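You operate a simulated robot arm through the tools that you are given. There is no shell and no other tool.

Carry out the task below with a simulated robot arm. There is one attempt and no reset: what you move stays moved.

## Task
Put things in order on the top of the test bench. At the end: the beige clean filter insert stands where the green grease tin stood; the green grease tin from the top of the test bench stands where the white oil filter stood; the white oil filter from the top of the test bench stands on top of the silver pressure gauge; the black torch stands where the beige clean filter insert stood; whatever was shut is shut again. Leave all else as you found it, and nothing knocked over.

It is judged by the outcome, as a careful person would: the job done as asked, and still so three seconds after it is handed in. It fails if anything else is knocked over, pushed out of place, dropped, spilled or broken.

## Robot
A 7-joint arm with a two-finger parallel gripper, fixed in place. Base frame: the origin is at the foot of the arm, x ahead of it, y to its left, z up; the work surface is at about z = 0. Units: m, degrees, N and s.
With the tool pointing down near the work surface it reaches from about 0.22 to 0.58 m from the base axis. Its first joint turns from -66.0 to 66.0 degrees. Payload 2.5 kg.
The TCP is the grasp point between the finger pads, 0.023 m short of the fingertips. In the tool frame z runs along the fingers and y along their closing line. Largest opening 0.094 m; finger width 0.038, thickness 0.01; the body of the gripper, 0.054 by 0.096 m, starts 0.039 m behind the TCP.
Orientation is that of the tool frame in the base frame, as [roll, pitch, yaw] about the fixed x, y, z axes, in that order (R = Rz(yaw) Ry(pitch) Rx(roll)). With the fingers straight down and closing along the base's y, the tool's x points along the base's -x, its y along +y and its z along -z.

## Interface
- The arm moves only by the tool jog_arm. Its argument "motion" is a list of rows, each a list of 7 numbers: the turn, a rotation vector about the tool's x, y, z in degrees, then the shift along the tool's x, y, z in m, then the gripper command, from -1 (fully open) to 1 (shut), values between in proportion. In form: [[ax, ay, az, dx, dy, dz, grip], ...]. A call has 1 to 20 rows; each row shifts and turns the commanded pose from where the row before left it, along the tool's axes as they then stand. Rows are played at 5 a second. More than 0.05 m and 8.6 degrees between two rows, or a gripper value outside its range, and nothing of the call is played. Where a pose cannot be reached the arm comes as near as it can. A force on the tool above 40 N (or 10 N above the force at the start of the call, whichever is more), or a blocked arm, ends the call early, and 0.2 s more pass. Each finger travels about 0.108 m/s and halts on what it meets, pressing with about 39 N; the grip force reading is that of the motor and also rises with nothing between the fingers. The clock runs only during rows and for 0.2 s after the last one: add rows that do not move to give the fingers time. The reply holds the time, the measured pose of the TCP, the force on the tool along the base axes, the opening and the grip force, in the units named above and with some noise, with the torque about the TCP (base axes, N m) and any sound that the robot's microphone picked up.
- Cameras (640 x 400 px; columns grow to the right, rows downward): "scene" is fixed at [0.1122, -0.3987, 0.5554]; the picture's right is [0.89, -0.46, 0.00], its down [-0.22, -0.42, -0.88] and it looks along [0.40, 0.78, -0.47] (base axes); focal length 313 px, centre (320, 200). "wrist" rides on the gripper at [0.086, 0.016, -0.074] in the tool frame; the picture's right is [-0.18, 0.98, 0.00], its down [-0.58, -0.11, -0.81] and it looks along [-0.79, -0.15, 0.59] (tool axes); focal length 243 px, centre (320, 200). There is no depth. A picture from a camera that has moved, and an enlarged one, comes with that camera's place and axes in the base frame and with its lens.
- camera(camera): a new picture of that camera. No time passes.
- enlarge(camera, box): a new picture of the part [left, top, right, bottom] of that camera's present view, enlarged. No time passes.
- job_done(): hands the job in; it is judged then, once.

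Nothing tells you positions but the pictures and the camera data. Unless the task says otherwise, let go and move clear before handing in.

The tools are called after "Call:" by a JSON object that holds its "op" and its "data". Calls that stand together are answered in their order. jog_arm: Moves the arm, as the interface text tells. Its arguments: {"type":"object","properties":{"motion":{"type":"array","items":{"type":"array","items":{"type":"number"}}}},"required":["motion"]} The other tools are called the same way: camera (camera) takes a picture; enlarge (camera, box) takes an enlarged picture of a part of a camera's view; job_done () hands the job in.

At the start:

```text
clock: 0.0
eef_pos: [0.3604, 0.057, 0.3716]
tool_rot: [180.0, 0.0, 180.0]
ft_force: [0.2, 0.2, -0.1]
wrist_torque: [0.01, 0.02, -0.01]
grip_width: 0.0941
finger_force: 0.1
```

scene: 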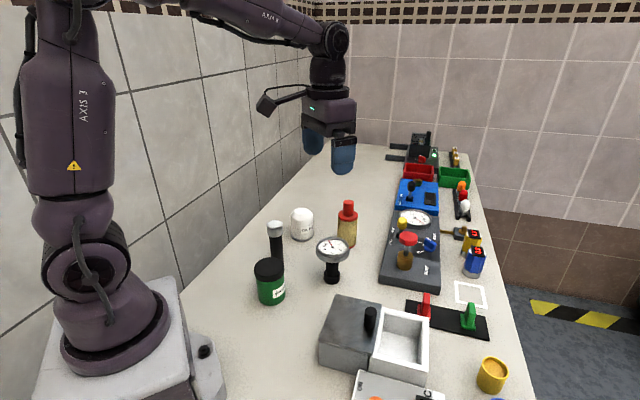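
wrist: 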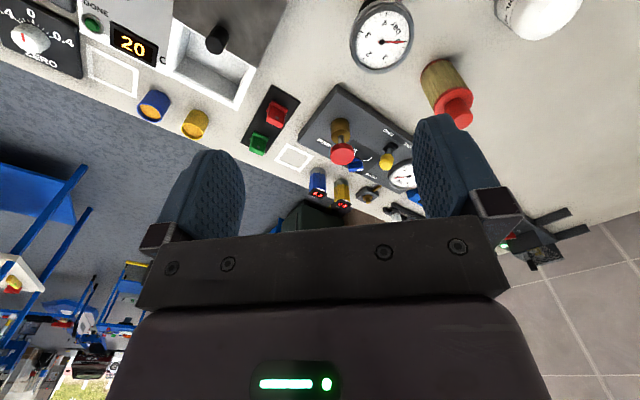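

I see the bench with a green tin, a black torch, a white oil filter, a red-capped bottle, a pressure gauge, and a box with a sliding or lifting lid. I'll look closer before I move anything.

Call:
{"op": "enlarge", "data": {"camera": "scene", "box": [220, 180, 380, 320]}}

Call:
{"op": "enlarge", "data": {"camera": "scene", "box": [300, 260, 540, 400]}}

Call:
{"op": "enlarge", "data": {"camera": "scene", "box": [360, 120, 520, 290]}}

Call:
{"op": "enlarge", "data": {"camera": "wrist", "box": [0, 0, 640, 240]}}

```text
2.86 times, centred on (300, 250) of scene
camera zoom: at [0.1122, -0.3987, 0.5554], right [0.89, -0.46, 0.0], down [-0.22, -0.42, -0.88], along [0.4, 0.78, -0.47], focal length 894 px, centre (377, 57)
```

zoom: 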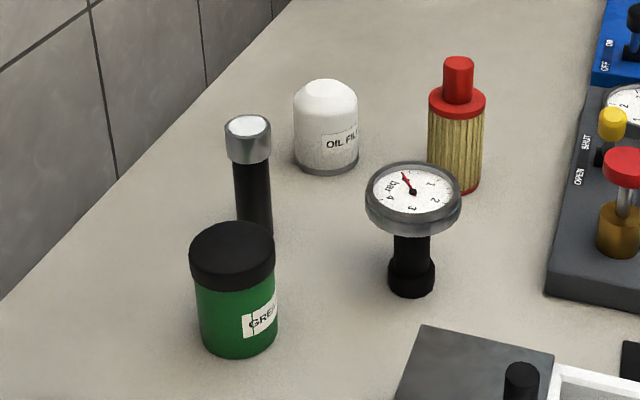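

```text
2.67 times, centred on (420, 330) of scene
camera zoom: at [0.1122, -0.3987, 0.5554], right [0.89, -0.46, 0.0], down [-0.22, -0.42, -0.88], along [0.4, 0.78, -0.47], focal length 834 px, centre (53, -147)
```

zoom: 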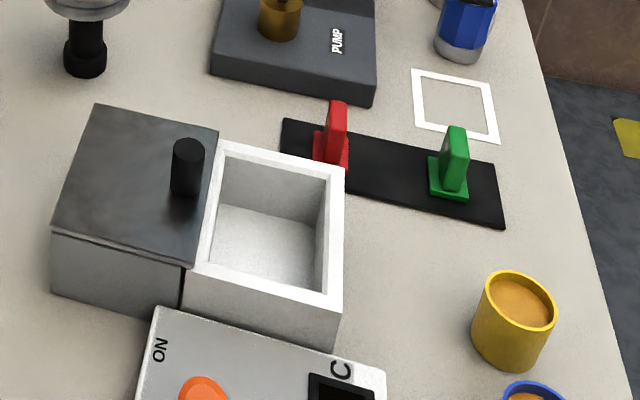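

```text
2.35 times, centred on (440, 205) of scene
camera zoom: at [0.1122, -0.3987, 0.5554], right [0.89, -0.46, 0.0], down [-0.22, -0.42, -0.88], along [0.4, 0.78, -0.47], focal length 736 px, centre (38, 188)
```

zoom: 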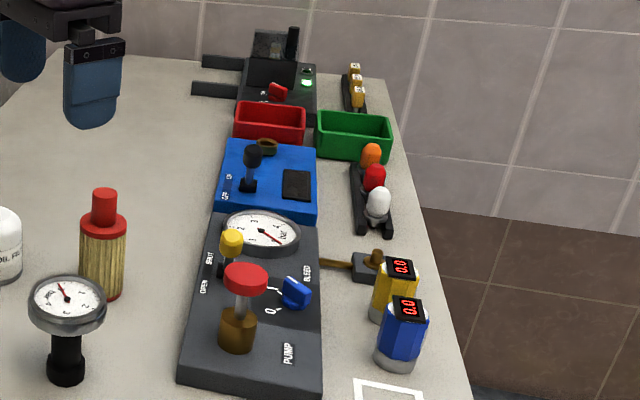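

```text
1.00 times, centred on (320, 120) of wrist (not enlarged: the box is as wide or as high as the picture)
camera zoom: at [0.2741, 0.0748, 0.447], right [0.18, 0.98, 0.0], down [0.58, -0.11, 0.81], along [0.79, -0.15, -0.59], focal length 243 px, centre (320, 280)
```

zoom: 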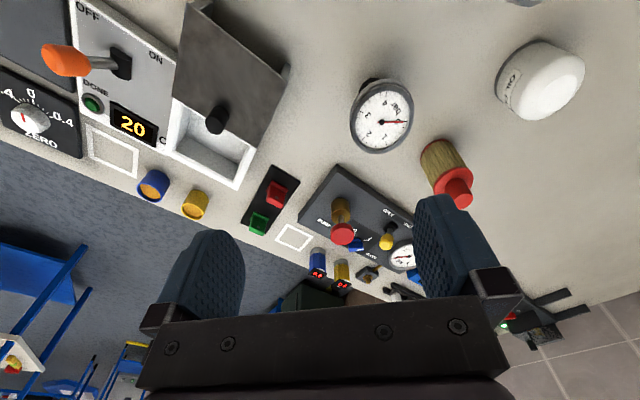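

The beige pleated insert with the red cap, white filter, green tin, torch and gauge all stand on the bench; the box on the right is already open. I'll yaw the wrist camera towards +y from a safe height to locate each item, including the torch's foot, which is hidden for now.

Call:
{"op": "jog_arm", "data": {"motion": [[0, 0, 0, 0.02, -0.036, 0.017, -1], [0, 0, 0, 0.02, -0.036, 0.017, -1], [0, 0, 0, 0.02, -0.036, 0.017, -1], [0, 0, -8.18, 0, 0, 0, -1], [0, 0, -8.18, 0, 0, 0, -1], [0, 0, -8.18, 0, 0, 0, -1], [0, 0, -8.18, 0, 0, 0, -1], [0, 0, -8.18, 0, 0, 0, -1], [0, 0, -8.18, 0, 0, 0, -1], [0, 0, -8.18, 0, 0, 0, -1], [0, 0, -8.18, 0, 0, 0, -1], [0, 0, -8.18, 0, 0, 0, -1], [0, 0, -8.18, 0, 0, 0, -1], [0, 0, -8.2, 0, 0, 0, -1], [0, 0, 0, 0, 0, 0, -1]]}}

Call:
{"op": "camera", "data": {"camera": "wrist"}}

Call:
{"op": "camera", "data": {"camera": "scene"}}

```text
clock: 3.2
eef_pos: [0.3, -0.051, 0.3223]
tool_rot: [180.0, 0.0, -90.0]
ft_force: [-0.2, 0.3, -1.1]
wrist_torque: [0.0, -0.03, 0.01]
grip_width: 0.094
finger_force: 0.1
```

```text
taken
camera wrist: at [0.2847, -0.1358, 0.3963], right [-0.98, 0.18, 0.0], down [0.11, 0.58, 0.81], along [0.15, 0.79, -0.59], focal length 243 px, centre (320, 200)
```

wrist: 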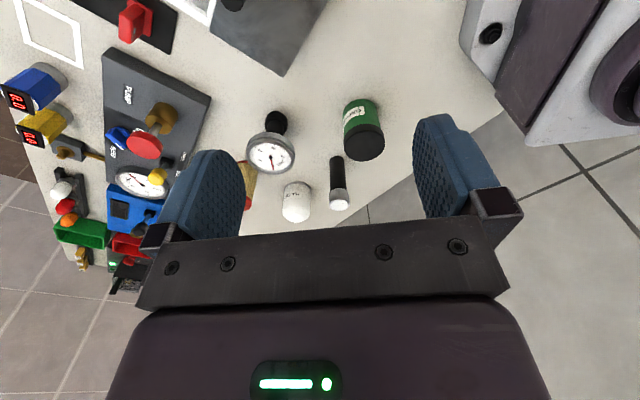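

```text
taken
```

scene: 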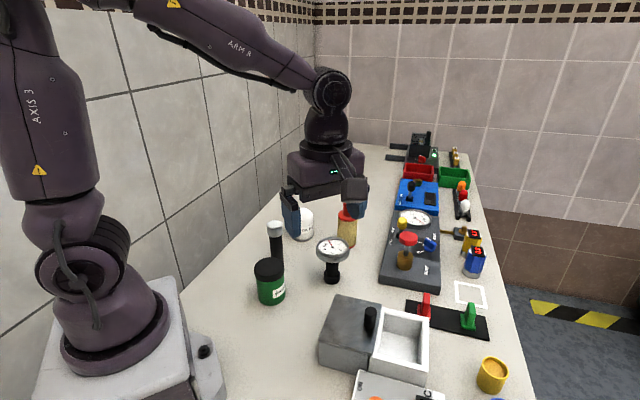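

Call:
{"op": "enlarge", "data": {"camera": "wrist", "box": [230, 80, 420, 230]}}

Call:
{"op": "enlarge", "data": {"camera": "wrist", "box": [0, 0, 260, 300]}}

```text
2.67 times, centred on (325, 155) of wrist
camera zoom: at [0.2847, -0.1358, 0.3963], right [-0.98, 0.18, 0.0], down [0.11, 0.58, 0.81], along [0.15, 0.79, -0.59], focal length 647 px, centre (307, 320)
```

zoom: 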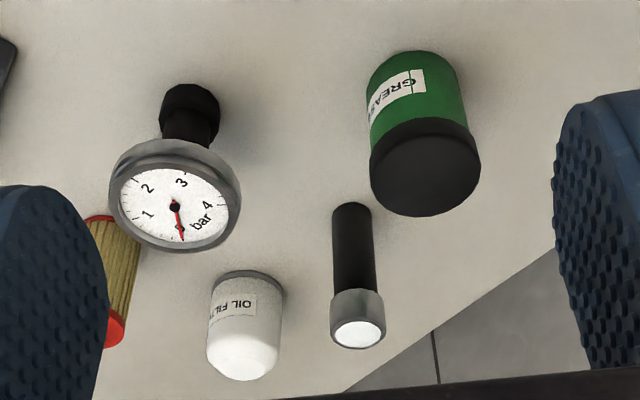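

```text
1.33 times, centred on (130, 150) of wrist
camera zoom: at [0.2847, -0.1358, 0.3963], right [-0.98, 0.18, 0.0], down [0.11, 0.58, 0.81], along [0.15, 0.79, -0.59], focal length 324 px, centre (573, 267)
```

zoom: 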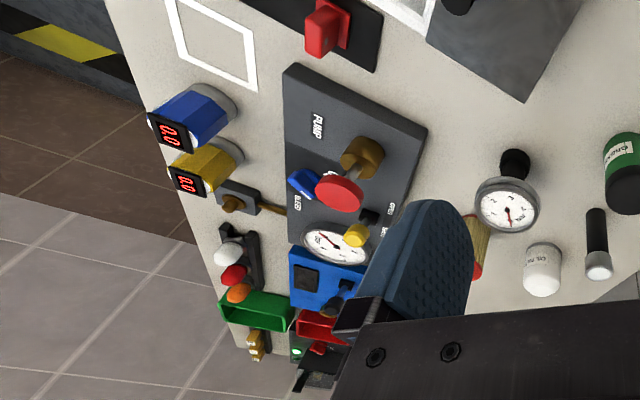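

From both cameras I put the tin at (0.260, 0.143), torch at (0.317, 0.254), oil filter at (0.432, 0.345), gauge at (0.417, 0.128) with its top about 0.10 high, and insert at (0.53, 0.24). Next I go above the oil filter to check its position before picking it up.

Call:
{"op": "jog_arm", "data": {"motion": [[0, 0, 0, -0.0396, -0.0132, 0.01, -1], [0, 0, 0, -0.0396, -0.0132, 0.01, -1], [0, 0, 0, -0.0396, -0.0132, 0.01, -1], [0, 0, 0, -0.0396, -0.0132, 0.01, -1], [0, 0, 0, -0.0396, -0.0132, 0.01, -1], [0, 0, 0, -0.0396, -0.0132, 0.01, -1], [0, 0, 0, -0.0396, -0.0132, 0.01, -1], [0, 0, 0, -0.0396, -0.0132, 0.01, -1], [0, 0, 0, -0.0396, -0.0132, 0.01, -1], [0, 0, 0, -0.0396, -0.0132, 0.01, -1], [0, 0, 0, 0, 0, 0, -1], [0, 0, 0, 0, 0, 0, -1]]}}

Call:
{"op": "camera", "data": {"camera": "wrist"}}

Call:
{"op": "camera", "data": {"camera": "scene"}}

```text
clock: 5.8
eef_pos: [0.4336, 0.3468, 0.2208]
tool_rot: [-179.9, 0.0, -89.9]
ft_force: [0.0, 0.0, 0.2]
wrist_torque: [0.0, 0.0, 0.0]
grip_width: 0.0941
finger_force: 0.0
```

```text
taken
camera wrist: at [0.4176, 0.2608, 0.2956], right [-0.98, 0.18, 0.0], down [0.11, 0.58, 0.81], along [0.15, 0.79, -0.59], focal length 243 px, centre (320, 200)
```

wrist: 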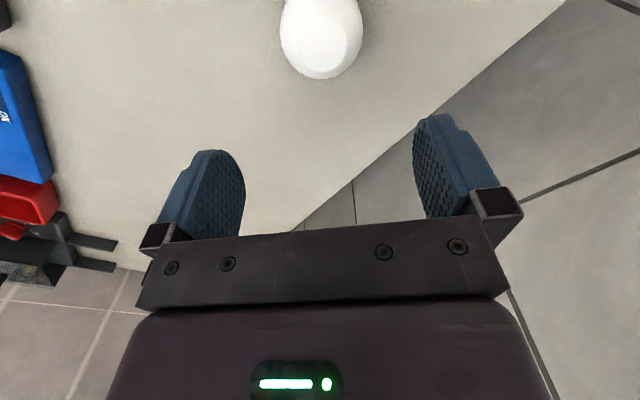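

```text
taken
```

scene: 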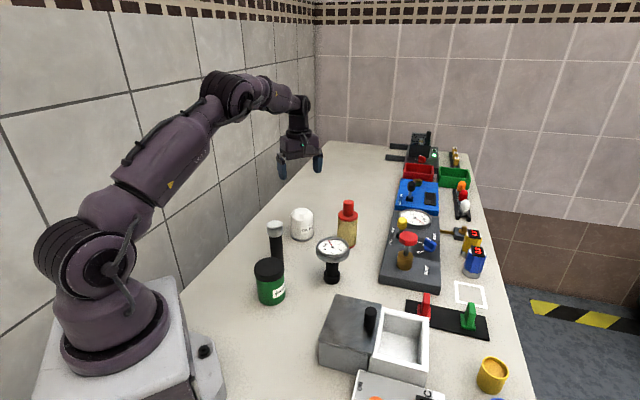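

The white filter is centred between the fingers in x and about 4 mm nearer in y. I correct that and descend around it with the fingers open.

Call:
{"op": "jog_arm", "data": {"motion": [[0, 0, 0, 0.004, 0, 0.03, -1], [0, 0, 0, 0, 0, 0.03, -1], [0, 0, 0, 0, 0, 0.03, -1], [0, 0, 0, 0, 0, 0.025, -1], [0, 0, 0, 0, 0, 0.02, -1], [0, 0, 0, 0, 0, 0.015, -1], [0, 0, 0, 0, 0, 0.01, -1], [0, 0, 0, 0, 0, 0, -1]]}}

Call:
{"op": "camera", "data": {"camera": "wrist"}}

Call:
{"op": "enlarge", "data": {"camera": "scene", "box": [220, 120, 400, 320]}}

```text
clock: 7.6
eef_pos: [0.4337, 0.3414, 0.0608]
tool_rot: [-180.0, 0.0, -89.9]
ft_force: [0.1, -0.5, -0.5]
wrist_torque: [0.0, -0.01, -0.04]
grip_width: 0.0941
finger_force: 0.0
```

```text
taken
camera wrist: at [0.4176, 0.2555, 0.1354], right [-0.98, 0.18, 0.0], down [0.11, 0.58, 0.81], along [0.15, 0.79, -0.59], focal length 243 px, centre (320, 200)
```

wrist: 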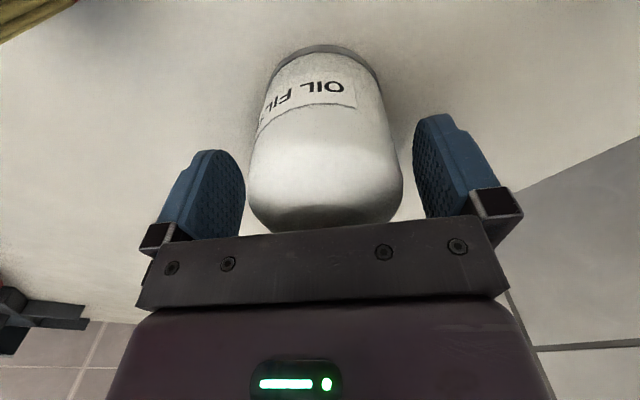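

```text
2.00 times, centred on (310, 220) of scene
camera zoom: at [0.1122, -0.3987, 0.5554], right [0.89, -0.46, 0.0], down [-0.22, -0.42, -0.88], along [0.4, 0.78, -0.47], focal length 626 px, centre (340, 160)
```

zoom: 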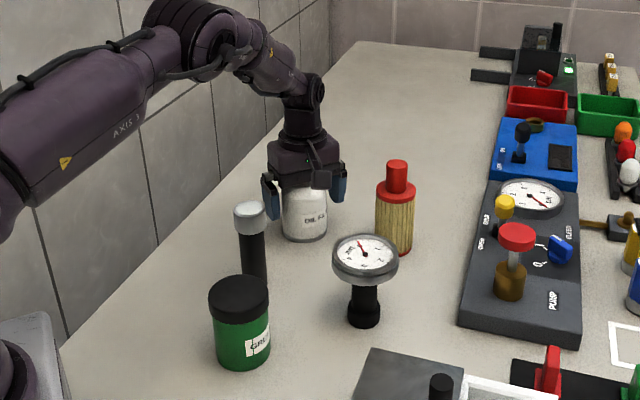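

The filter sits between the fingers, about 3 mm to the −x side. I shift to centre on it and close gently.

Call:
{"op": "jog_arm", "data": {"motion": [[0, 0, 0, 0, 0.0025, 0, -1], [0, 0, 0, 0, 0, 0, -0.6], [0, 0, 0, 0, 0, 0, -0.3], [0, 0, 0, 0, 0, 0, 0.3], [0, 0, 0, 0, 0, 0, 1], [0, 0, 0, 0, 0, 0, 1]]}}

Call:
{"op": "camera", "data": {"camera": "wrist"}}

```text
clock: 9.0
eef_pos: [0.4306, 0.3418, 0.0618]
tool_rot: [-180.0, -0.1, -90.0]
ft_force: [1.7, 0.3, 1.9]
wrist_torque: [-0.02, 0.03, -0.01]
grip_width: 0.0674
finger_force: 39.5
```

```text
taken
camera wrist: at [0.4151, 0.2556, 0.136], right [-0.98, 0.18, 0.0], down [0.11, 0.58, 0.81], along [0.15, 0.79, -0.59], focal length 243 px, centre (320, 200)
```

wrist: 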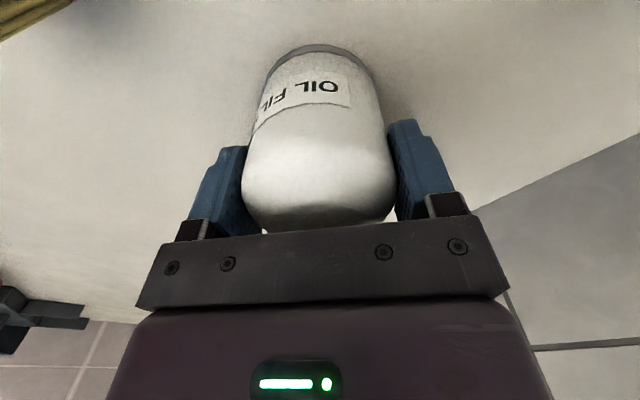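

The filter is gripped (67 mm wide). I lift it and carry it to a spot where the wrist camera can see the gauge past it, to measure the gauge top.

Call:
{"op": "jog_arm", "data": {"motion": [[0, 0, 0, 0, 0, -0.01, 1], [0, 0, 0, 0, 0, -0.03, 1], [0, 0, 0, 0, 0, -0.04, 1], [0, 0, 0, 0, 0, -0.04, 1], [0, 0, 0, 0, 0, -0.04, 1], [0, 0, 0, 0, 0, -0.04, 1], [0, 0, 0, 0, 0, -0.04, 1], [0, 0, 0, 0.0346, 0.0201, 0, 1], [0, 0, 0, 0.0346, 0.0201, 0, 1], [0, 0, 0, 0.0346, 0.0201, 0, 1], [0, 0, 0, 0.0346, 0.0201, 0, 1], [0, 0, 0, 0.0346, 0.0201, 0, 1], [0, 0, 0, 0.0346, 0.0201, 0, 1], [0, 0, 0, 0.0346, 0.0201, 0, 1], [0, 0, 0, 0, 0, 0, 1], [0, 0, 0, 0, 0, 0, 1]]}}

Call:
{"op": "camera", "data": {"camera": "wrist"}}

Call:
{"op": "camera", "data": {"camera": "scene"}}

Call:
{"op": "enlarge", "data": {"camera": "wrist", "box": [150, 0, 300, 150]}}

```text
clock: 12.4
eef_pos: [0.2887, 0.0958, 0.3019]
tool_rot: [-180.0, 0.1, -89.9]
ft_force: [0.0, -0.7, -3.0]
wrist_torque: [0.03, 0.0, 0.02]
grip_width: 0.0674
finger_force: 38.4
```

```text
taken
camera wrist: at [0.2726, 0.0114, 0.3762], right [-0.98, 0.18, 0.0], down [0.11, 0.58, 0.81], along [0.15, 0.79, -0.59], focal length 243 px, centre (320, 200)
```

wrist: 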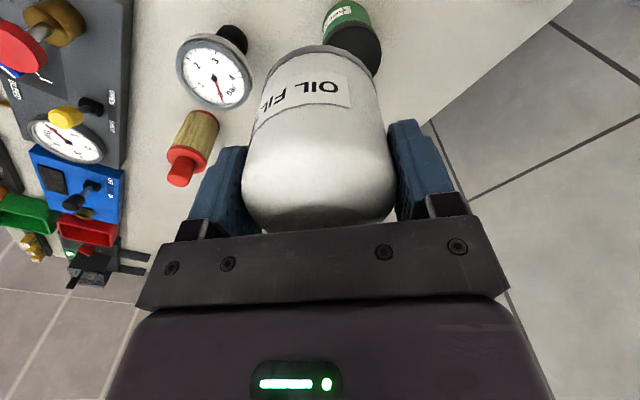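

```text
taken
```

scene: 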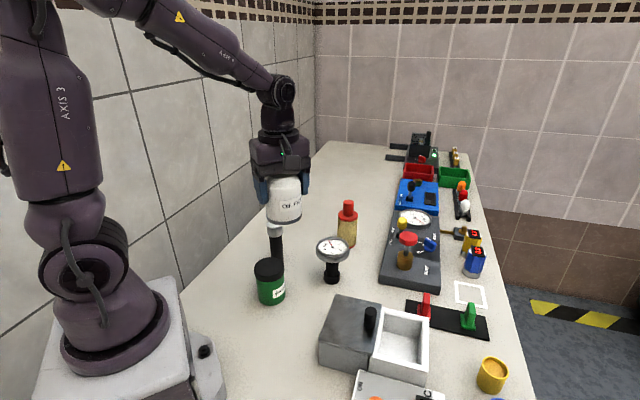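

```text
2.67 times, centred on (225, 75) of wrist
camera zoom: at [0.2726, 0.0114, 0.3762], right [-0.98, 0.18, 0.0], down [0.11, 0.58, 0.81], along [0.15, 0.79, -0.59], focal length 647 px, centre (573, 533)
```

zoom: 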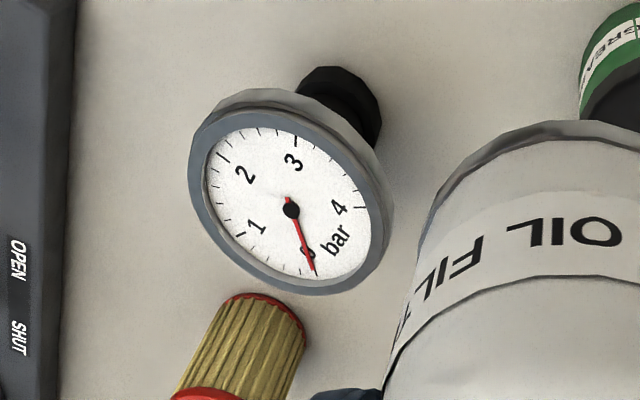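

The gauge has a flat upward-facing dial; its axis is at about (0.417, 0.127) and its top at z ≈ 0.10. I move the filter over it and come down to about 4 cm above before checking alignment.

Call:
{"op": "jog_arm", "data": {"motion": [[0, 0, 0, -0.00805, -0.0321, 0, 1], [0, 0, 0, -0.00805, -0.0321, 0, 1], [0, 0, 0, -0.00805, -0.0321, 0, 1], [0, 0, 0, -0.00805, -0.0321, 0, 1], [0, 0, 0, 0, 0, 0.03, 1], [0, 0, 0, 0, 0, 0.03, 1], [0, 0, 0, 0, 0, 0.03, 1], [0, 0, 0, 0, 0, 0.01, 1], [0, 0, 0, 0, 0, 0, 1], [0, 0, 0, 0, 0, 0, 1]]}}

Call:
{"op": "enlarge", "data": {"camera": "scene", "box": [270, 170, 400, 300]}}

Call:
{"op": "camera", "data": {"camera": "wrist"}}

```text
clock: 14.6
eef_pos: [0.4183, 0.1326, 0.2031]
tool_rot: [-180.0, 0.0, -90.0]
ft_force: [0.4, 0.1, -3.8]
wrist_torque: [0.02, 0.04, -0.03]
grip_width: 0.0676
finger_force: 38.9
```

```text
3.08 times, centred on (335, 235) of scene
camera zoom: at [0.1123, -0.3987, 0.5554], right [0.89, -0.46, 0.0], down [-0.22, -0.42, -0.88], along [0.4, 0.78, -0.47], focal length 963 px, centre (274, 92)
```

zoom: 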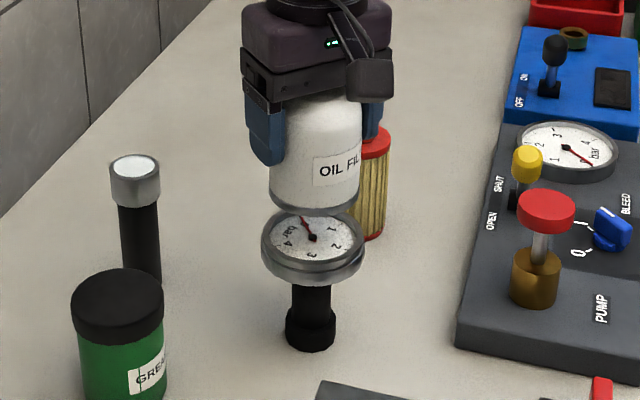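

```text
taken
camera wrist: at [0.4026, 0.0459, 0.2772], right [-0.98, 0.18, 0.0], down [0.11, 0.58, 0.81], along [0.15, 0.79, -0.59], focal length 243 px, centre (320, 200)
```

wrist: 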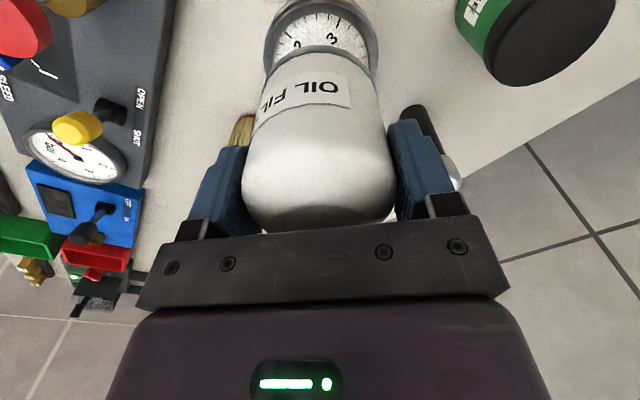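

Call:
{"op": "enlarge", "data": {"camera": "wrist", "box": [240, 0, 400, 100]}}

Call:
{"op": "enlarge", "data": {"camera": "scene", "box": [300, 200, 370, 260]}}

```text
4.00 times, centred on (320, 50) of wrist
camera zoom: at [0.4026, 0.0459, 0.2772], right [-0.98, 0.18, 0.0], down [0.11, 0.58, 0.81], along [0.15, 0.79, -0.59], focal length 970 px, centre (320, 800)
```

zoom: 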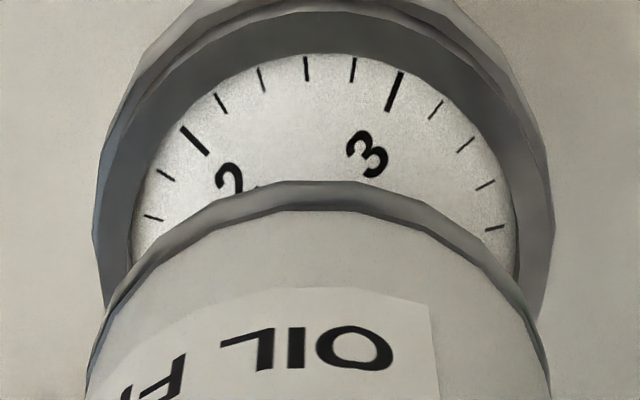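

```text
6.67 times, centred on (335, 230) of scene
camera zoom: at [0.1123, -0.3987, 0.5554], right [0.89, -0.46, 0.0], down [-0.22, -0.42, -0.88], along [0.4, 0.78, -0.47], focal length 2086 px, centre (220, 0)
```

zoom: 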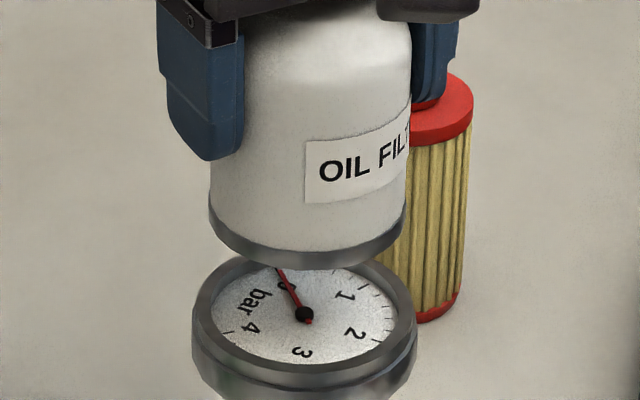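

The filter's bottom and the dial are nearly concentric, needing about 1–3 mm of correction. I apply that and come down to just above the dial.

Call:
{"op": "jog_arm", "data": {"motion": [[0, 0, 0, 0.0026, 0.0013, 0, 1], [0, 0, 0, 0, 0, 0.01, 1], [0, 0, 0, 0, 0, 0.01, 1], [0, 0, 0, 0, 0, 0.008, 1], [0, 0, 0, 0, 0, 0.004, 1], [0, 0, 0, 0, 0, 0, 1], [0, 0, 0, 0, 0, 0, 1]]}}

Call:
{"op": "enlarge", "data": {"camera": "scene", "box": [300, 200, 370, 260]}}

Call:
{"op": "enlarge", "data": {"camera": "wrist", "box": [240, 0, 400, 100]}}

```text
clock: 16.2
eef_pos: [0.4169, 0.1292, 0.1689]
tool_rot: [-179.9, 0.0, -90.0]
ft_force: [0.9, 0.5, -2.8]
wrist_torque: [-0.01, 0.01, 0.0]
grip_width: 0.0676
finger_force: 39.1
```

```text
6.67 times, centred on (335, 230) of scene
camera zoom: at [0.1123, -0.3987, 0.5554], right [0.89, -0.46, 0.0], down [-0.22, -0.42, -0.88], along [0.4, 0.78, -0.47], focal length 2086 px, centre (220, 0)
```

zoom: 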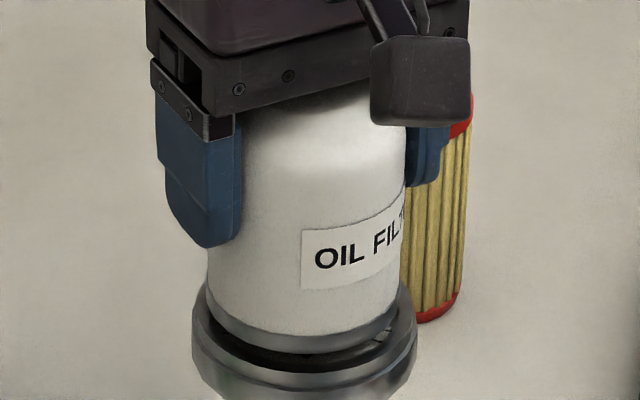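

```text
4.00 times, centred on (320, 50) of wrist
camera zoom: at [0.4006, 0.0439, 0.2442], right [-0.98, 0.18, 0.0], down [0.11, 0.58, 0.81], along [0.15, 0.79, -0.59], focal length 970 px, centre (320, 800)
```

zoom: 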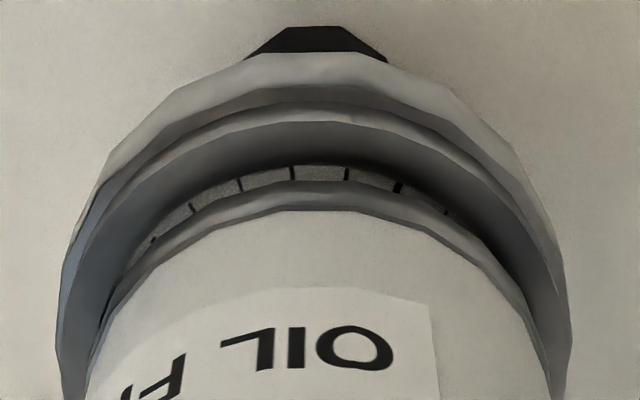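

The filter hovers a few millimetres over the dial, concentric to within about 1 mm in both views. I lower in 1.5 mm steps and watch the force.

Call:
{"op": "jog_arm", "data": {"motion": [[0, 0, 0, 0, 0, 0.0015, 1], [0, 0, 0, 0, 0, 0.0015, 1], [0, 0, 0, 0, 0, 0, 1]]}}

```text
clock: 17.0
eef_pos: [0.4163, 0.1301, 0.1668]
tool_rot: [179.9, 0.0, -89.9]
ft_force: [-0.3, 0.4, -2.9]
wrist_torque: [-0.03, -0.02, -0.01]
grip_width: 0.0672
finger_force: 38.8
```

Call:
{"op": "jog_arm", "data": {"motion": [[0, 0, 0, 0, 0, 0.0015, 1], [0, 0, 0, 0, 0, 0, 1]]}}

Call:
{"op": "enlarge", "data": {"camera": "scene", "box": [300, 200, 370, 260]}}

```text
clock: 17.6
eef_pos: [0.4159, 0.1301, 0.1653]
tool_rot: [-180.0, 0.0, -90.0]
ft_force: [0.5, 0.2, -3.1]
wrist_torque: [0.0, -0.01, -0.02]
grip_width: 0.0674
finger_force: 39.4
```

```text
6.67 times, centred on (335, 230) of scene
camera zoom: at [0.1123, -0.3987, 0.5554], right [0.89, -0.46, 0.0], down [-0.22, -0.42, -0.88], along [0.4, 0.78, -0.47], focal length 2086 px, centre (220, 0)
```

zoom: 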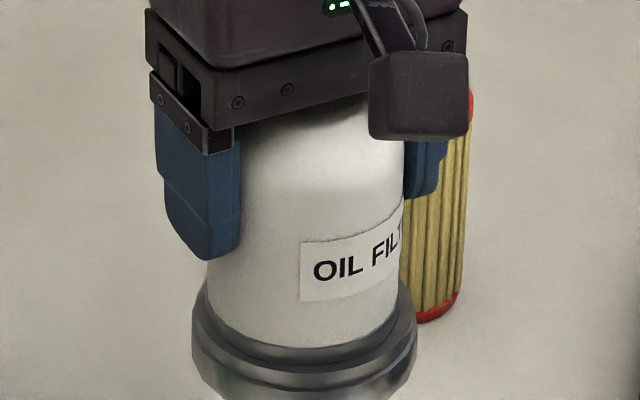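

Call:
{"op": "jog_arm", "data": {"motion": [[0, 0, 0, 0, 0, 0.001, 1], [0, 0, 0, 0, 0, 0, 1]]}}

Call:
{"op": "jog_arm", "data": {"motion": [[0, 0, 0, 0, 0, 0.001, 1], [0, 0, 0, 0, 0, 0, 1]]}}

Call:
{"op": "enlarge", "data": {"camera": "scene", "box": [300, 200, 370, 260]}}

Call:
{"op": "enlarge", "data": {"camera": "wrist", "box": [240, 0, 400, 100]}}

```text
clock: 18.2
eef_pos: [0.4152, 0.13, 0.1642]
tool_rot: [-179.9, 0.1, -89.9]
ft_force: [-0.4, 0.5, -2.9]
wrist_torque: [-0.02, 0.01, 0.03]
grip_width: 0.0672
finger_force: 38.7
```

```text
clock: 18.8
eef_pos: [0.4169, 0.1297, 0.1629]
tool_rot: [-180.0, 0.0, -89.9]
ft_force: [-0.2, 0.0, -2.5]
wrist_torque: [0.01, 0.01, 0.0]
grip_width: 0.0672
finger_force: 39.6
```

```text
6.67 times, centred on (335, 230) of scene
camera zoom: at [0.1123, -0.3987, 0.5554], right [0.89, -0.46, 0.0], down [-0.22, -0.42, -0.88], along [0.4, 0.78, -0.47], focal length 2086 px, centre (220, 0)
```

zoom: 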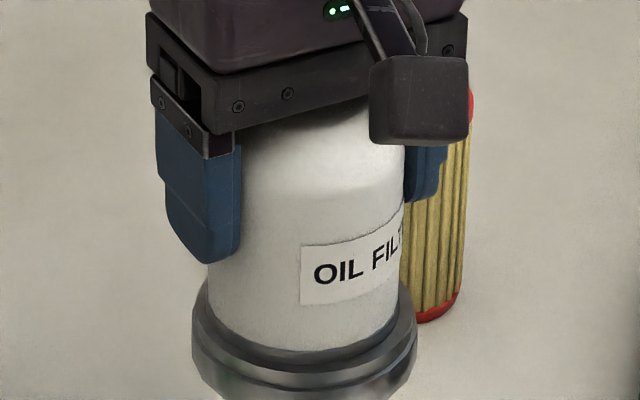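

```text
4.00 times, centred on (320, 50) of wrist
camera zoom: at [0.4007, 0.0443, 0.2375], right [-0.98, 0.18, 0.0], down [0.11, 0.58, 0.81], along [0.15, 0.79, -0.59], focal length 970 px, centre (320, 800)
```

zoom: 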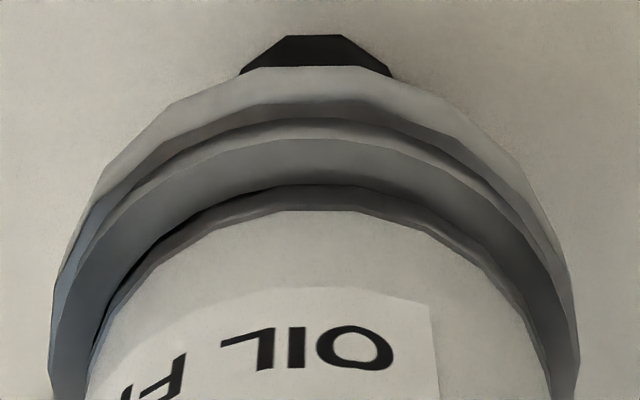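

Call:
{"op": "jog_arm", "data": {"motion": [[0, 0, 0, 0, 0, 0.001, 1], [0, 0, 0, 0, 0, 0, 1]]}}

Call:
{"op": "jog_arm", "data": {"motion": [[0, 0, 0, 0, 0, 0.001, 1], [0, 0, 0, 0, 0, 0, 1]]}}

Call:
{"op": "enlarge", "data": {"camera": "wrist", "box": [240, 0, 400, 100]}}

```text
clock: 19.4
eef_pos: [0.4172, 0.1286, 0.1628]
tool_rot: [180.0, 0.0, -90.2]
ft_force: [0.2, 0.4, -2.7]
wrist_torque: [0.05, -0.04, 0.0]
grip_width: 0.0673
finger_force: 39.3
```

```text
clock: 20.0
eef_pos: [0.4164, 0.1282, 0.1616]
tool_rot: [-180.0, 0.1, -90.0]
ft_force: [0.5, 0.8, -3.4]
wrist_torque: [0.0, 0.02, 0.03]
grip_width: 0.0673
finger_force: 38.8
```

```text
4.00 times, centred on (320, 50) of wrist
camera zoom: at [0.4006, 0.0441, 0.2356], right [-0.98, 0.18, 0.0], down [0.11, 0.58, 0.81], along [0.15, 0.79, -0.59], focal length 970 px, centre (320, 800)
```

zoom: 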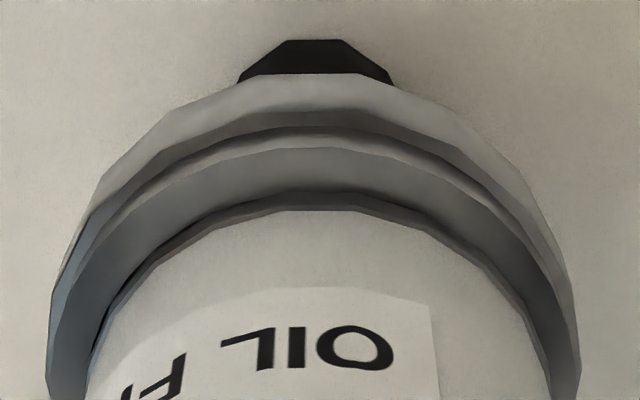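

The filter's bottom edge is just dropping inside the dial's raised rim, with no contact force yet. I continue in 1 mm steps.

Call:
{"op": "jog_arm", "data": {"motion": [[0, 0, 0, 0, 0, 0.001, 1], [0, 0, 0, 0, 0, 0, 1]]}}

Call:
{"op": "enlarge", "data": {"camera": "wrist", "box": [240, 0, 400, 100]}}

Call:
{"op": "enlarge", "data": {"camera": "scene", "box": [300, 200, 370, 300]}}

```text
clock: 20.6
eef_pos: [0.4172, 0.1301, 0.1589]
tool_rot: [-180.0, 0.0, -90.0]
ft_force: [-0.5, -0.6, -2.3]
wrist_torque: [-0.02, 0.04, 0.03]
grip_width: 0.0674
finger_force: 38.7
```

```text
4.00 times, centred on (320, 50) of wrist
camera zoom: at [0.4006, 0.0441, 0.2346], right [-0.98, 0.18, 0.0], down [0.11, 0.58, 0.81], along [0.15, 0.79, -0.59], focal length 970 px, centre (320, 800)
```

zoom: 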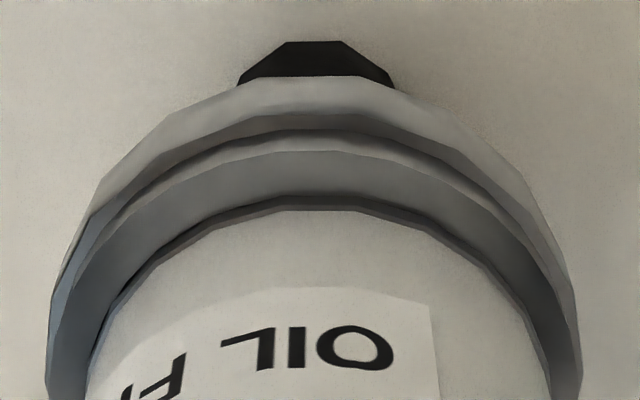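

```text
4.00 times, centred on (335, 250) of scene
camera zoom: at [0.1123, -0.3987, 0.5554], right [0.89, -0.46, 0.0], down [-0.22, -0.42, -0.88], along [0.4, 0.78, -0.47], focal length 1252 px, centre (260, 0)
```

zoom: 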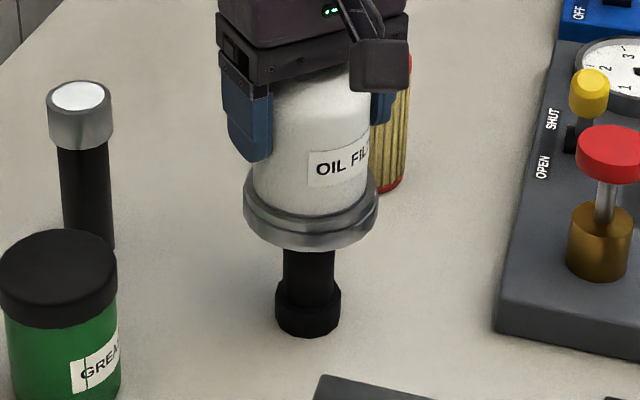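

Call:
{"op": "jog_arm", "data": {"motion": [[0, 0, 0, 0, 0, 0.001, 1], [0, 0, 0, 0, 0, 0, 1]]}}

Call:
{"op": "enlarge", "data": {"camera": "wrist", "box": [240, 0, 400, 100]}}

```text
clock: 21.2
eef_pos: [0.4165, 0.1293, 0.16]
tool_rot: [180.0, 0.0, -90.0]
ft_force: [-1.6, 0.1, 2.1]
wrist_torque: [-0.03, 0.15, 0.02]
grip_width: 0.0672
finger_force: 39.1
```

```text
4.00 times, centred on (320, 50) of wrist
camera zoom: at [0.4006, 0.0441, 0.2338], right [-0.98, 0.18, 0.0], down [0.11, 0.58, 0.81], along [0.15, 0.79, -0.59], focal length 970 px, centre (320, 800)
```

zoom: 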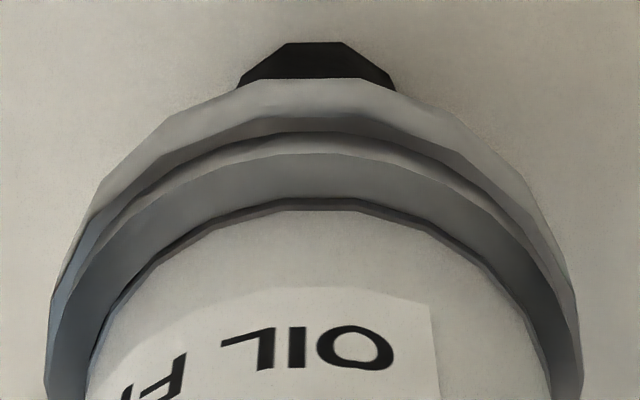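

Contact: the vertical force changed by about 5 N, so the filter is resting on the dial. I open the fingers gradually.

Call:
{"op": "jog_arm", "data": {"motion": [[0, 0, 0, 0, 0, 0, -0.4], [0, 0, 0, 0, 0, 0, -0.46], [0, 0, 0, 0, 0, 0, -0.52], [0, 0, 0, 0, 0, 0, -0.65], [0, 0, 0, 0, 0, 0, -0.85], [0, 0, 0, 0, 0, 0, -1], [0, 0, 0, 0, 0, 0, -1]]}}

Call:
{"op": "camera", "data": {"camera": "wrist"}}

Call:
{"op": "enlarge", "data": {"camera": "scene", "box": [300, 200, 370, 300]}}

```text
clock: 22.8
eef_pos: [0.4171, 0.1294, 0.1598]
tool_rot: [180.0, 0.0, -89.9]
ft_force: [0.3, 0.0, 0.4]
wrist_torque: [-0.01, -0.01, 0.01]
grip_width: 0.094
finger_force: 0.0
```

```text
taken
camera wrist: at [0.4006, 0.044, 0.2335], right [-0.98, 0.18, 0.0], down [0.11, 0.58, 0.81], along [0.15, 0.79, -0.59], focal length 243 px, centre (320, 200)
```

wrist: 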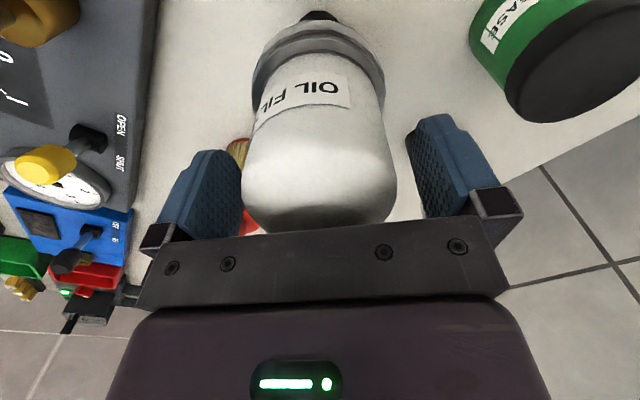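

```text
4.00 times, centred on (335, 250) of scene
camera zoom: at [0.1122, -0.3987, 0.5554], right [0.89, -0.46, 0.0], down [-0.22, -0.42, -0.88], along [0.4, 0.78, -0.47], focal length 1252 px, centre (260, 0)
```

zoom: 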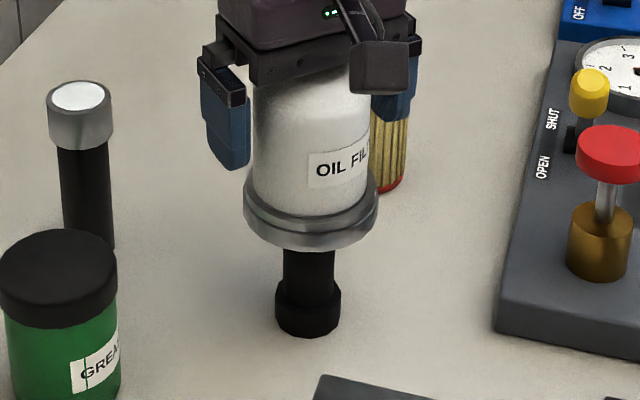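

The filter stands on the gauge on its own. I rise straight up clear of it, then move above the green tin.

Call:
{"op": "jog_arm", "data": {"motion": [[0, 0, 0, 0, 0, -0.01, -1], [0, 0, 0, 0, 0, -0.03, -1], [0, 0, 0, 0, 0, -0.04, -1], [0, 0, 0, 0, 0, -0.04, -1], [0, 0, 0, 0, 0, -0.02, -1], [0, 0, 0, -0.00325, 0.0393, 0, -1], [0, 0, 0, -0.00325, 0.0393, 0, -1], [0, 0, 0, -0.00325, 0.0393, 0, -1], [0, 0, 0, -0.00325, 0.0393, 0, -1], [0, 0, 0, 0, 0, 0.03, -1], [0, 0, 0, 0, 0, 0.03, -1], [0, 0, 0, 0, 0, 0.02, -1], [0, 0, 0, 0, 0, 0, -1], [0, 0, 0, 0, 0, 0, -1]]}}

Call:
{"op": "camera", "data": {"camera": "wrist"}}

Call:
{"op": "camera", "data": {"camera": "scene"}}

```text
clock: 25.8
eef_pos: [0.2577, 0.1408, 0.2178]
tool_rot: [179.9, 0.1, -90.0]
ft_force: [-0.7, 0.0, 0.1]
wrist_torque: [0.0, 0.0, -0.02]
grip_width: 0.0939
finger_force: 0.0
```

```text
taken
camera wrist: at [0.242, 0.0553, 0.2931], right [-0.98, 0.18, 0.0], down [0.11, 0.58, 0.81], along [0.15, 0.79, -0.59], focal length 243 px, centre (320, 200)
```

wrist: 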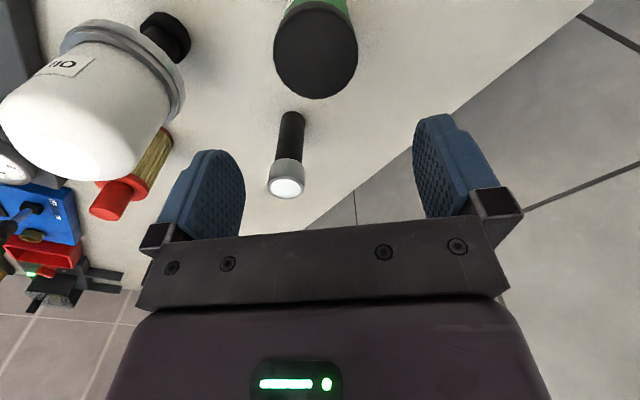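

```text
taken
```

scene: 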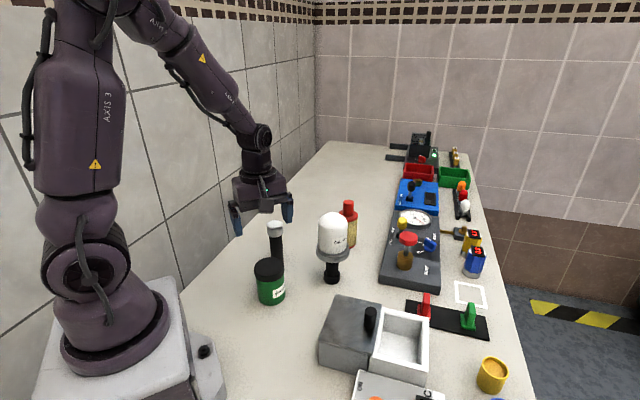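

The tin's lid is centred about 3.5 mm to the +x side of the tool. I correct this and lower the open fingers around it.

Call:
{"op": "jog_arm", "data": {"motion": [[0, 0, 0, 0, -0.0035, 0.02, -1], [0, 0, 0, 0, 0, 0.03, -1], [0, 0, 0, 0, 0, 0.03, -1], [0, 0, 0, 0, 0, 0.025, -1], [0, 0, 0, 0, 0, 0.02, -1], [0, 0, 0, 0, 0, 0.015, -1], [0, 0, 0, 0, 0, 0.01, -1], [0, 0, 0, 0, 0, 0, -1], [0, 0, 0, 0, 0, 0, -1]]}}

Call:
{"op": "camera", "data": {"camera": "wrist"}}

Call:
{"op": "enlarge", "data": {"camera": "scene", "box": [220, 200, 370, 310]}}

```text
clock: 27.8
eef_pos: [0.2624, 0.1421, 0.0694]
tool_rot: [-179.9, 0.1, -90.0]
ft_force: [-0.8, -0.7, -0.7]
wrist_torque: [0.01, -0.02, 0.01]
grip_width: 0.094
finger_force: 0.1
```

```text
taken
camera wrist: at [0.2471, 0.056, 0.1437], right [-0.98, 0.18, 0.0], down [0.11, 0.58, 0.81], along [0.15, 0.79, -0.59], focal length 243 px, centre (320, 200)
```

wrist: 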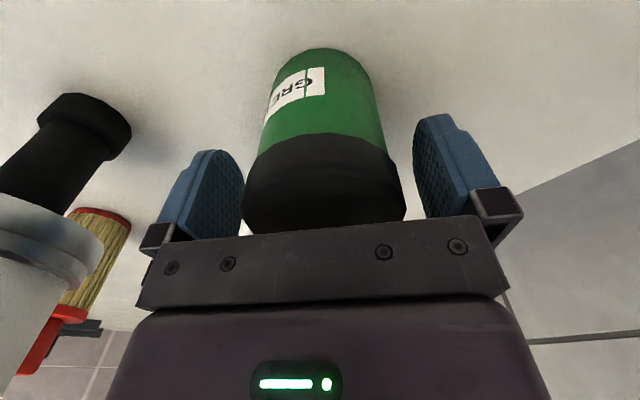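

```text
3.64 times, centred on (295, 255) of scene
camera zoom: at [0.1122, -0.3987, 0.5554], right [0.89, -0.46, 0.0], down [-0.22, -0.42, -0.88], along [0.4, 0.78, -0.47], focal length 1138 px, centre (411, 0)
```

zoom: 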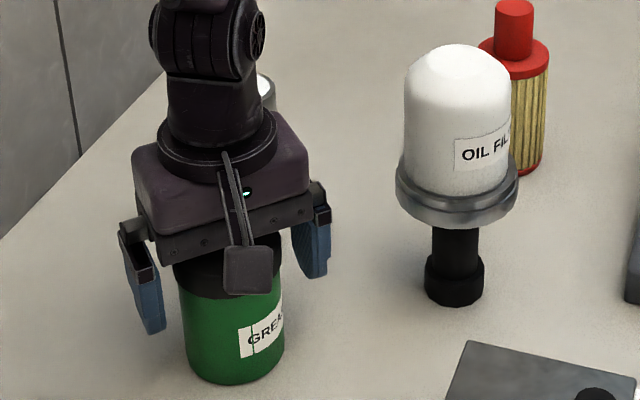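

The tin is between the fingers, about 2 mm off centre; I adjust, lower 4 mm and close.

Call:
{"op": "jog_arm", "data": {"motion": [[0, 0, 0, 0, 0.002, 0.004, -1], [0, 0, 0, 0, 0, 0, -0.6], [0, 0, 0, 0, 0, 0, -0.3], [0, 0, 0, 0, 0, 0, 0.3], [0, 0, 0, 0, 0, 0, 1], [0, 0, 0, 0, 0, 0, 1]]}}

Call:
{"op": "camera", "data": {"camera": "wrist"}}

```text
clock: 29.2
eef_pos: [0.2605, 0.1421, 0.0659]
tool_rot: [-180.0, 0.0, -90.0]
ft_force: [1.7, -0.9, 2.7]
wrist_torque: [-0.02, 0.05, 0.0]
grip_width: 0.0645
finger_force: 38.5
```

```text
taken
camera wrist: at [0.2447, 0.0563, 0.1403], right [-0.98, 0.18, 0.0], down [0.11, 0.58, 0.81], along [0.15, 0.79, -0.59], focal length 243 px, centre (320, 200)
```

wrist: 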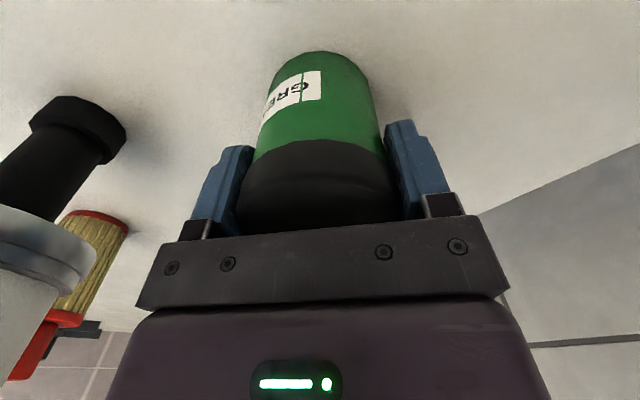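

The tin is gripped (64.5 mm across the lid); it originally stood at about (0.261, 0.1425). I lift it high and carry it to the filter's old place at (0.431, 0.341), stopping above to verify.

Call:
{"op": "jog_arm", "data": {"motion": [[0, 0, 0, 0, 0, -0.01, 1], [0, 0, 0, 0, 0, -0.03, 1], [0, 0, 0, 0, 0, -0.04, 1], [0, 0, 0, 0, 0, -0.04, 1], [0, 0, 0, 0, 0, -0.04, 1], [0, 0, 0, 0, 0, -0.04, 1], [0, 0, 0, 0, 0, -0.03, 1], [0, 0, 0, -0.02836, -0.02436, 0, 1], [0, 0, 0, -0.02836, -0.02436, 0, 1], [0, 0, 0, -0.02836, -0.02436, 0, 1], [0, 0, 0, -0.02836, -0.02436, 0, 1], [0, 0, 0, -0.02836, -0.02436, 0, 1], [0, 0, 0, -0.02836, -0.02436, 0, 1], [0, 0, 0, -0.02836, -0.02436, 0, 1], [0, 0, 0, 0, 0, 0.04, 1], [0, 0, 0, 0, 0, 0.04, 1], [0, 0, 0, 0, 0, 0.04, 1], [0, 0, 0, 0, 0, 0.03, 1], [0, 0, 0, 0, 0, 0, 1], [0, 0, 0, 0, 0, 0, 1]]}}

Call:
{"op": "camera", "data": {"camera": "wrist"}}

Call:
{"op": "camera", "data": {"camera": "scene"}}

```text
clock: 33.4
eef_pos: [0.432, 0.3393, 0.1464]
tool_rot: [179.9, 0.0, -90.0]
ft_force: [0.1, -0.3, -2.9]
wrist_torque: [0.04, 0.02, 0.02]
grip_width: 0.0646
finger_force: 39.3
```

```text
taken
camera wrist: at [0.4162, 0.2542, 0.2202], right [-0.98, 0.18, 0.0], down [0.11, 0.58, 0.81], along [0.15, 0.79, -0.59], focal length 243 px, centre (320, 200)
```

wrist: 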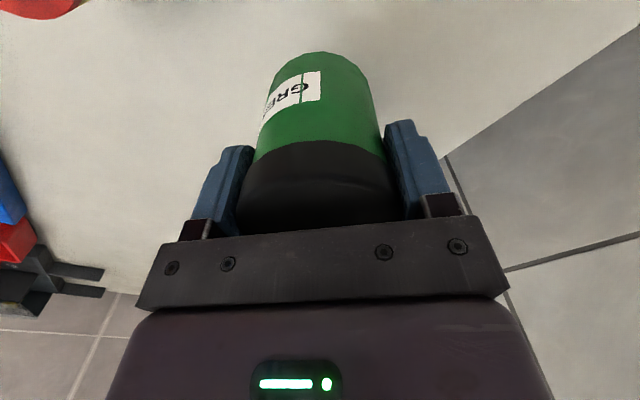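

```text
taken
```

scene: 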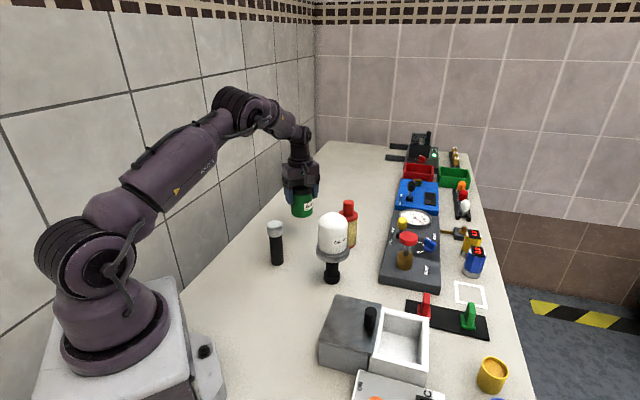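

The tin is over the old filter spot to within about 1 mm. I lower it to just above the bench, then feel for contact.

Call:
{"op": "jog_arm", "data": {"motion": [[0, 0, 0, 0, 0.0012, 0.02, 1], [0, 0, 0, 0, 0, 0.025, 1], [0, 0, 0, 0, 0, 0.02, 1], [0, 0, 0, 0, 0, 0.01, 1], [0, 0, 0, 0, 0, 0, 1], [0, 0, 0, 0, 0, 0, 1]]}}

Call:
{"op": "jog_arm", "data": {"motion": [[0, 0, 0, 0, 0, 0.0015, 1], [0, 0, 0, 0, 0, 0.0015, 1], [0, 0, 0, 0, 0, 0, 1]]}}

```text
clock: 34.8
eef_pos: [0.4304, 0.3409, 0.0697]
tool_rot: [180.0, 0.0, -90.0]
ft_force: [-0.2, -0.7, -2.4]
wrist_torque: [0.02, 0.01, 0.03]
grip_width: 0.0643
finger_force: 38.9
```

```text
clock: 35.6
eef_pos: [0.4297, 0.3406, 0.0684]
tool_rot: [179.9, 0.1, -89.9]
ft_force: [-0.8, -0.9, -2.4]
wrist_torque: [0.0, -0.01, 0.01]
grip_width: 0.0644
finger_force: 38.8
```

Call:
{"op": "jog_arm", "data": {"motion": [[0, 0, 0, 0, 0, 0.001, 1], [0, 0, 0, 0, 0, 0, 1]]}}

Call:
{"op": "camera", "data": {"camera": "wrist"}}

```text
clock: 36.2
eef_pos: [0.4292, 0.3411, 0.0667]
tool_rot: [-180.0, 0.1, -90.1]
ft_force: [0.2, 0.2, -3.5]
wrist_torque: [0.02, 0.01, -0.02]
grip_width: 0.0645
finger_force: 39.0
```

```text
taken
camera wrist: at [0.4139, 0.2559, 0.1411], right [-0.98, 0.18, 0.0], down [0.11, 0.58, 0.81], along [0.15, 0.79, -0.59], focal length 243 px, centre (320, 200)
```

wrist: 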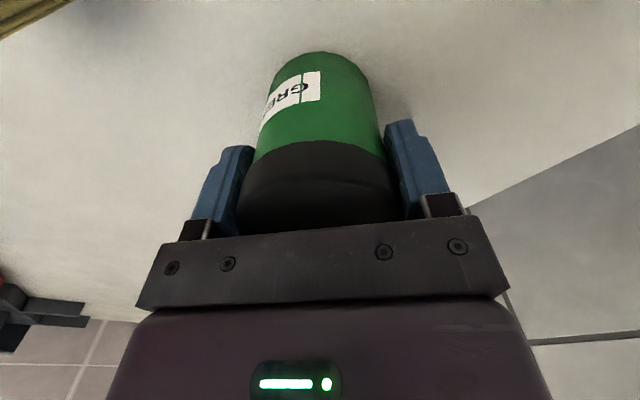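

Call:
{"op": "jog_arm", "data": {"motion": [[0, 0, 0, 0.001, -0.001, 0, 1], [0, 0, 0, 0, 0, 0.001, 1], [0, 0, 0, 0, 0, 0, 1]]}}

```text
clock: 37.0
eef_pos: [0.4314, 0.3398, 0.0664]
tool_rot: [-180.0, 0.0, -89.9]
ft_force: [-0.8, -0.7, -2.2]
wrist_torque: [-0.02, -0.04, -0.01]
grip_width: 0.0645
finger_force: 38.6
```

Call:
{"op": "jog_arm", "data": {"motion": [[0, 0, 0, 0, 0, 0.001, 1], [0, 0, 0, 0, 0, 0, 1]]}}

```text
clock: 37.6
eef_pos: [0.4319, 0.3407, 0.0648]
tool_rot: [180.0, 0.0, -90.0]
ft_force: [-2.6, -1.0, 4.6]
wrist_torque: [-0.2, 0.21, -0.04]
grip_width: 0.0644
finger_force: 39.0
```

Force shows the tin is on the bench. I release gradually and rise clear.

Call:
{"op": "jog_arm", "data": {"motion": [[0, 0, 0, 0, 0, 0, -0.35], [0, 0, 0, 0, 0, 0, -0.4], [0, 0, 0, 0, 0, 0, -0.48], [0, 0, 0, 0, 0, 0, -0.65], [0, 0, 0, 0, 0, 0, -0.85], [0, 0, 0, 0, 0, 0, -1], [0, 0, 0, 0, 0, 0, -1]]}}

Call:
{"op": "camera", "data": {"camera": "wrist"}}

```text
clock: 39.2
eef_pos: [0.4319, 0.3403, 0.0654]
tool_rot: [180.0, 0.0, -90.0]
ft_force: [-0.5, 0.7, 0.1]
wrist_torque: [0.01, 0.01, 0.02]
grip_width: 0.0943
finger_force: 0.2
```

```text
taken
camera wrist: at [0.4159, 0.2546, 0.1395], right [-0.98, 0.18, 0.0], down [0.11, 0.58, 0.81], along [0.15, 0.79, -0.59], focal length 243 px, centre (320, 200)
```

wrist: 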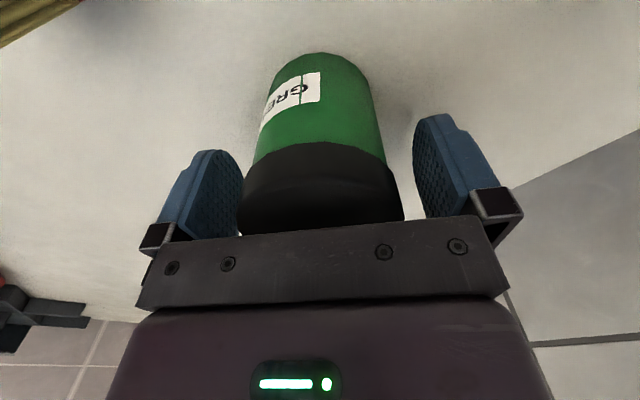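

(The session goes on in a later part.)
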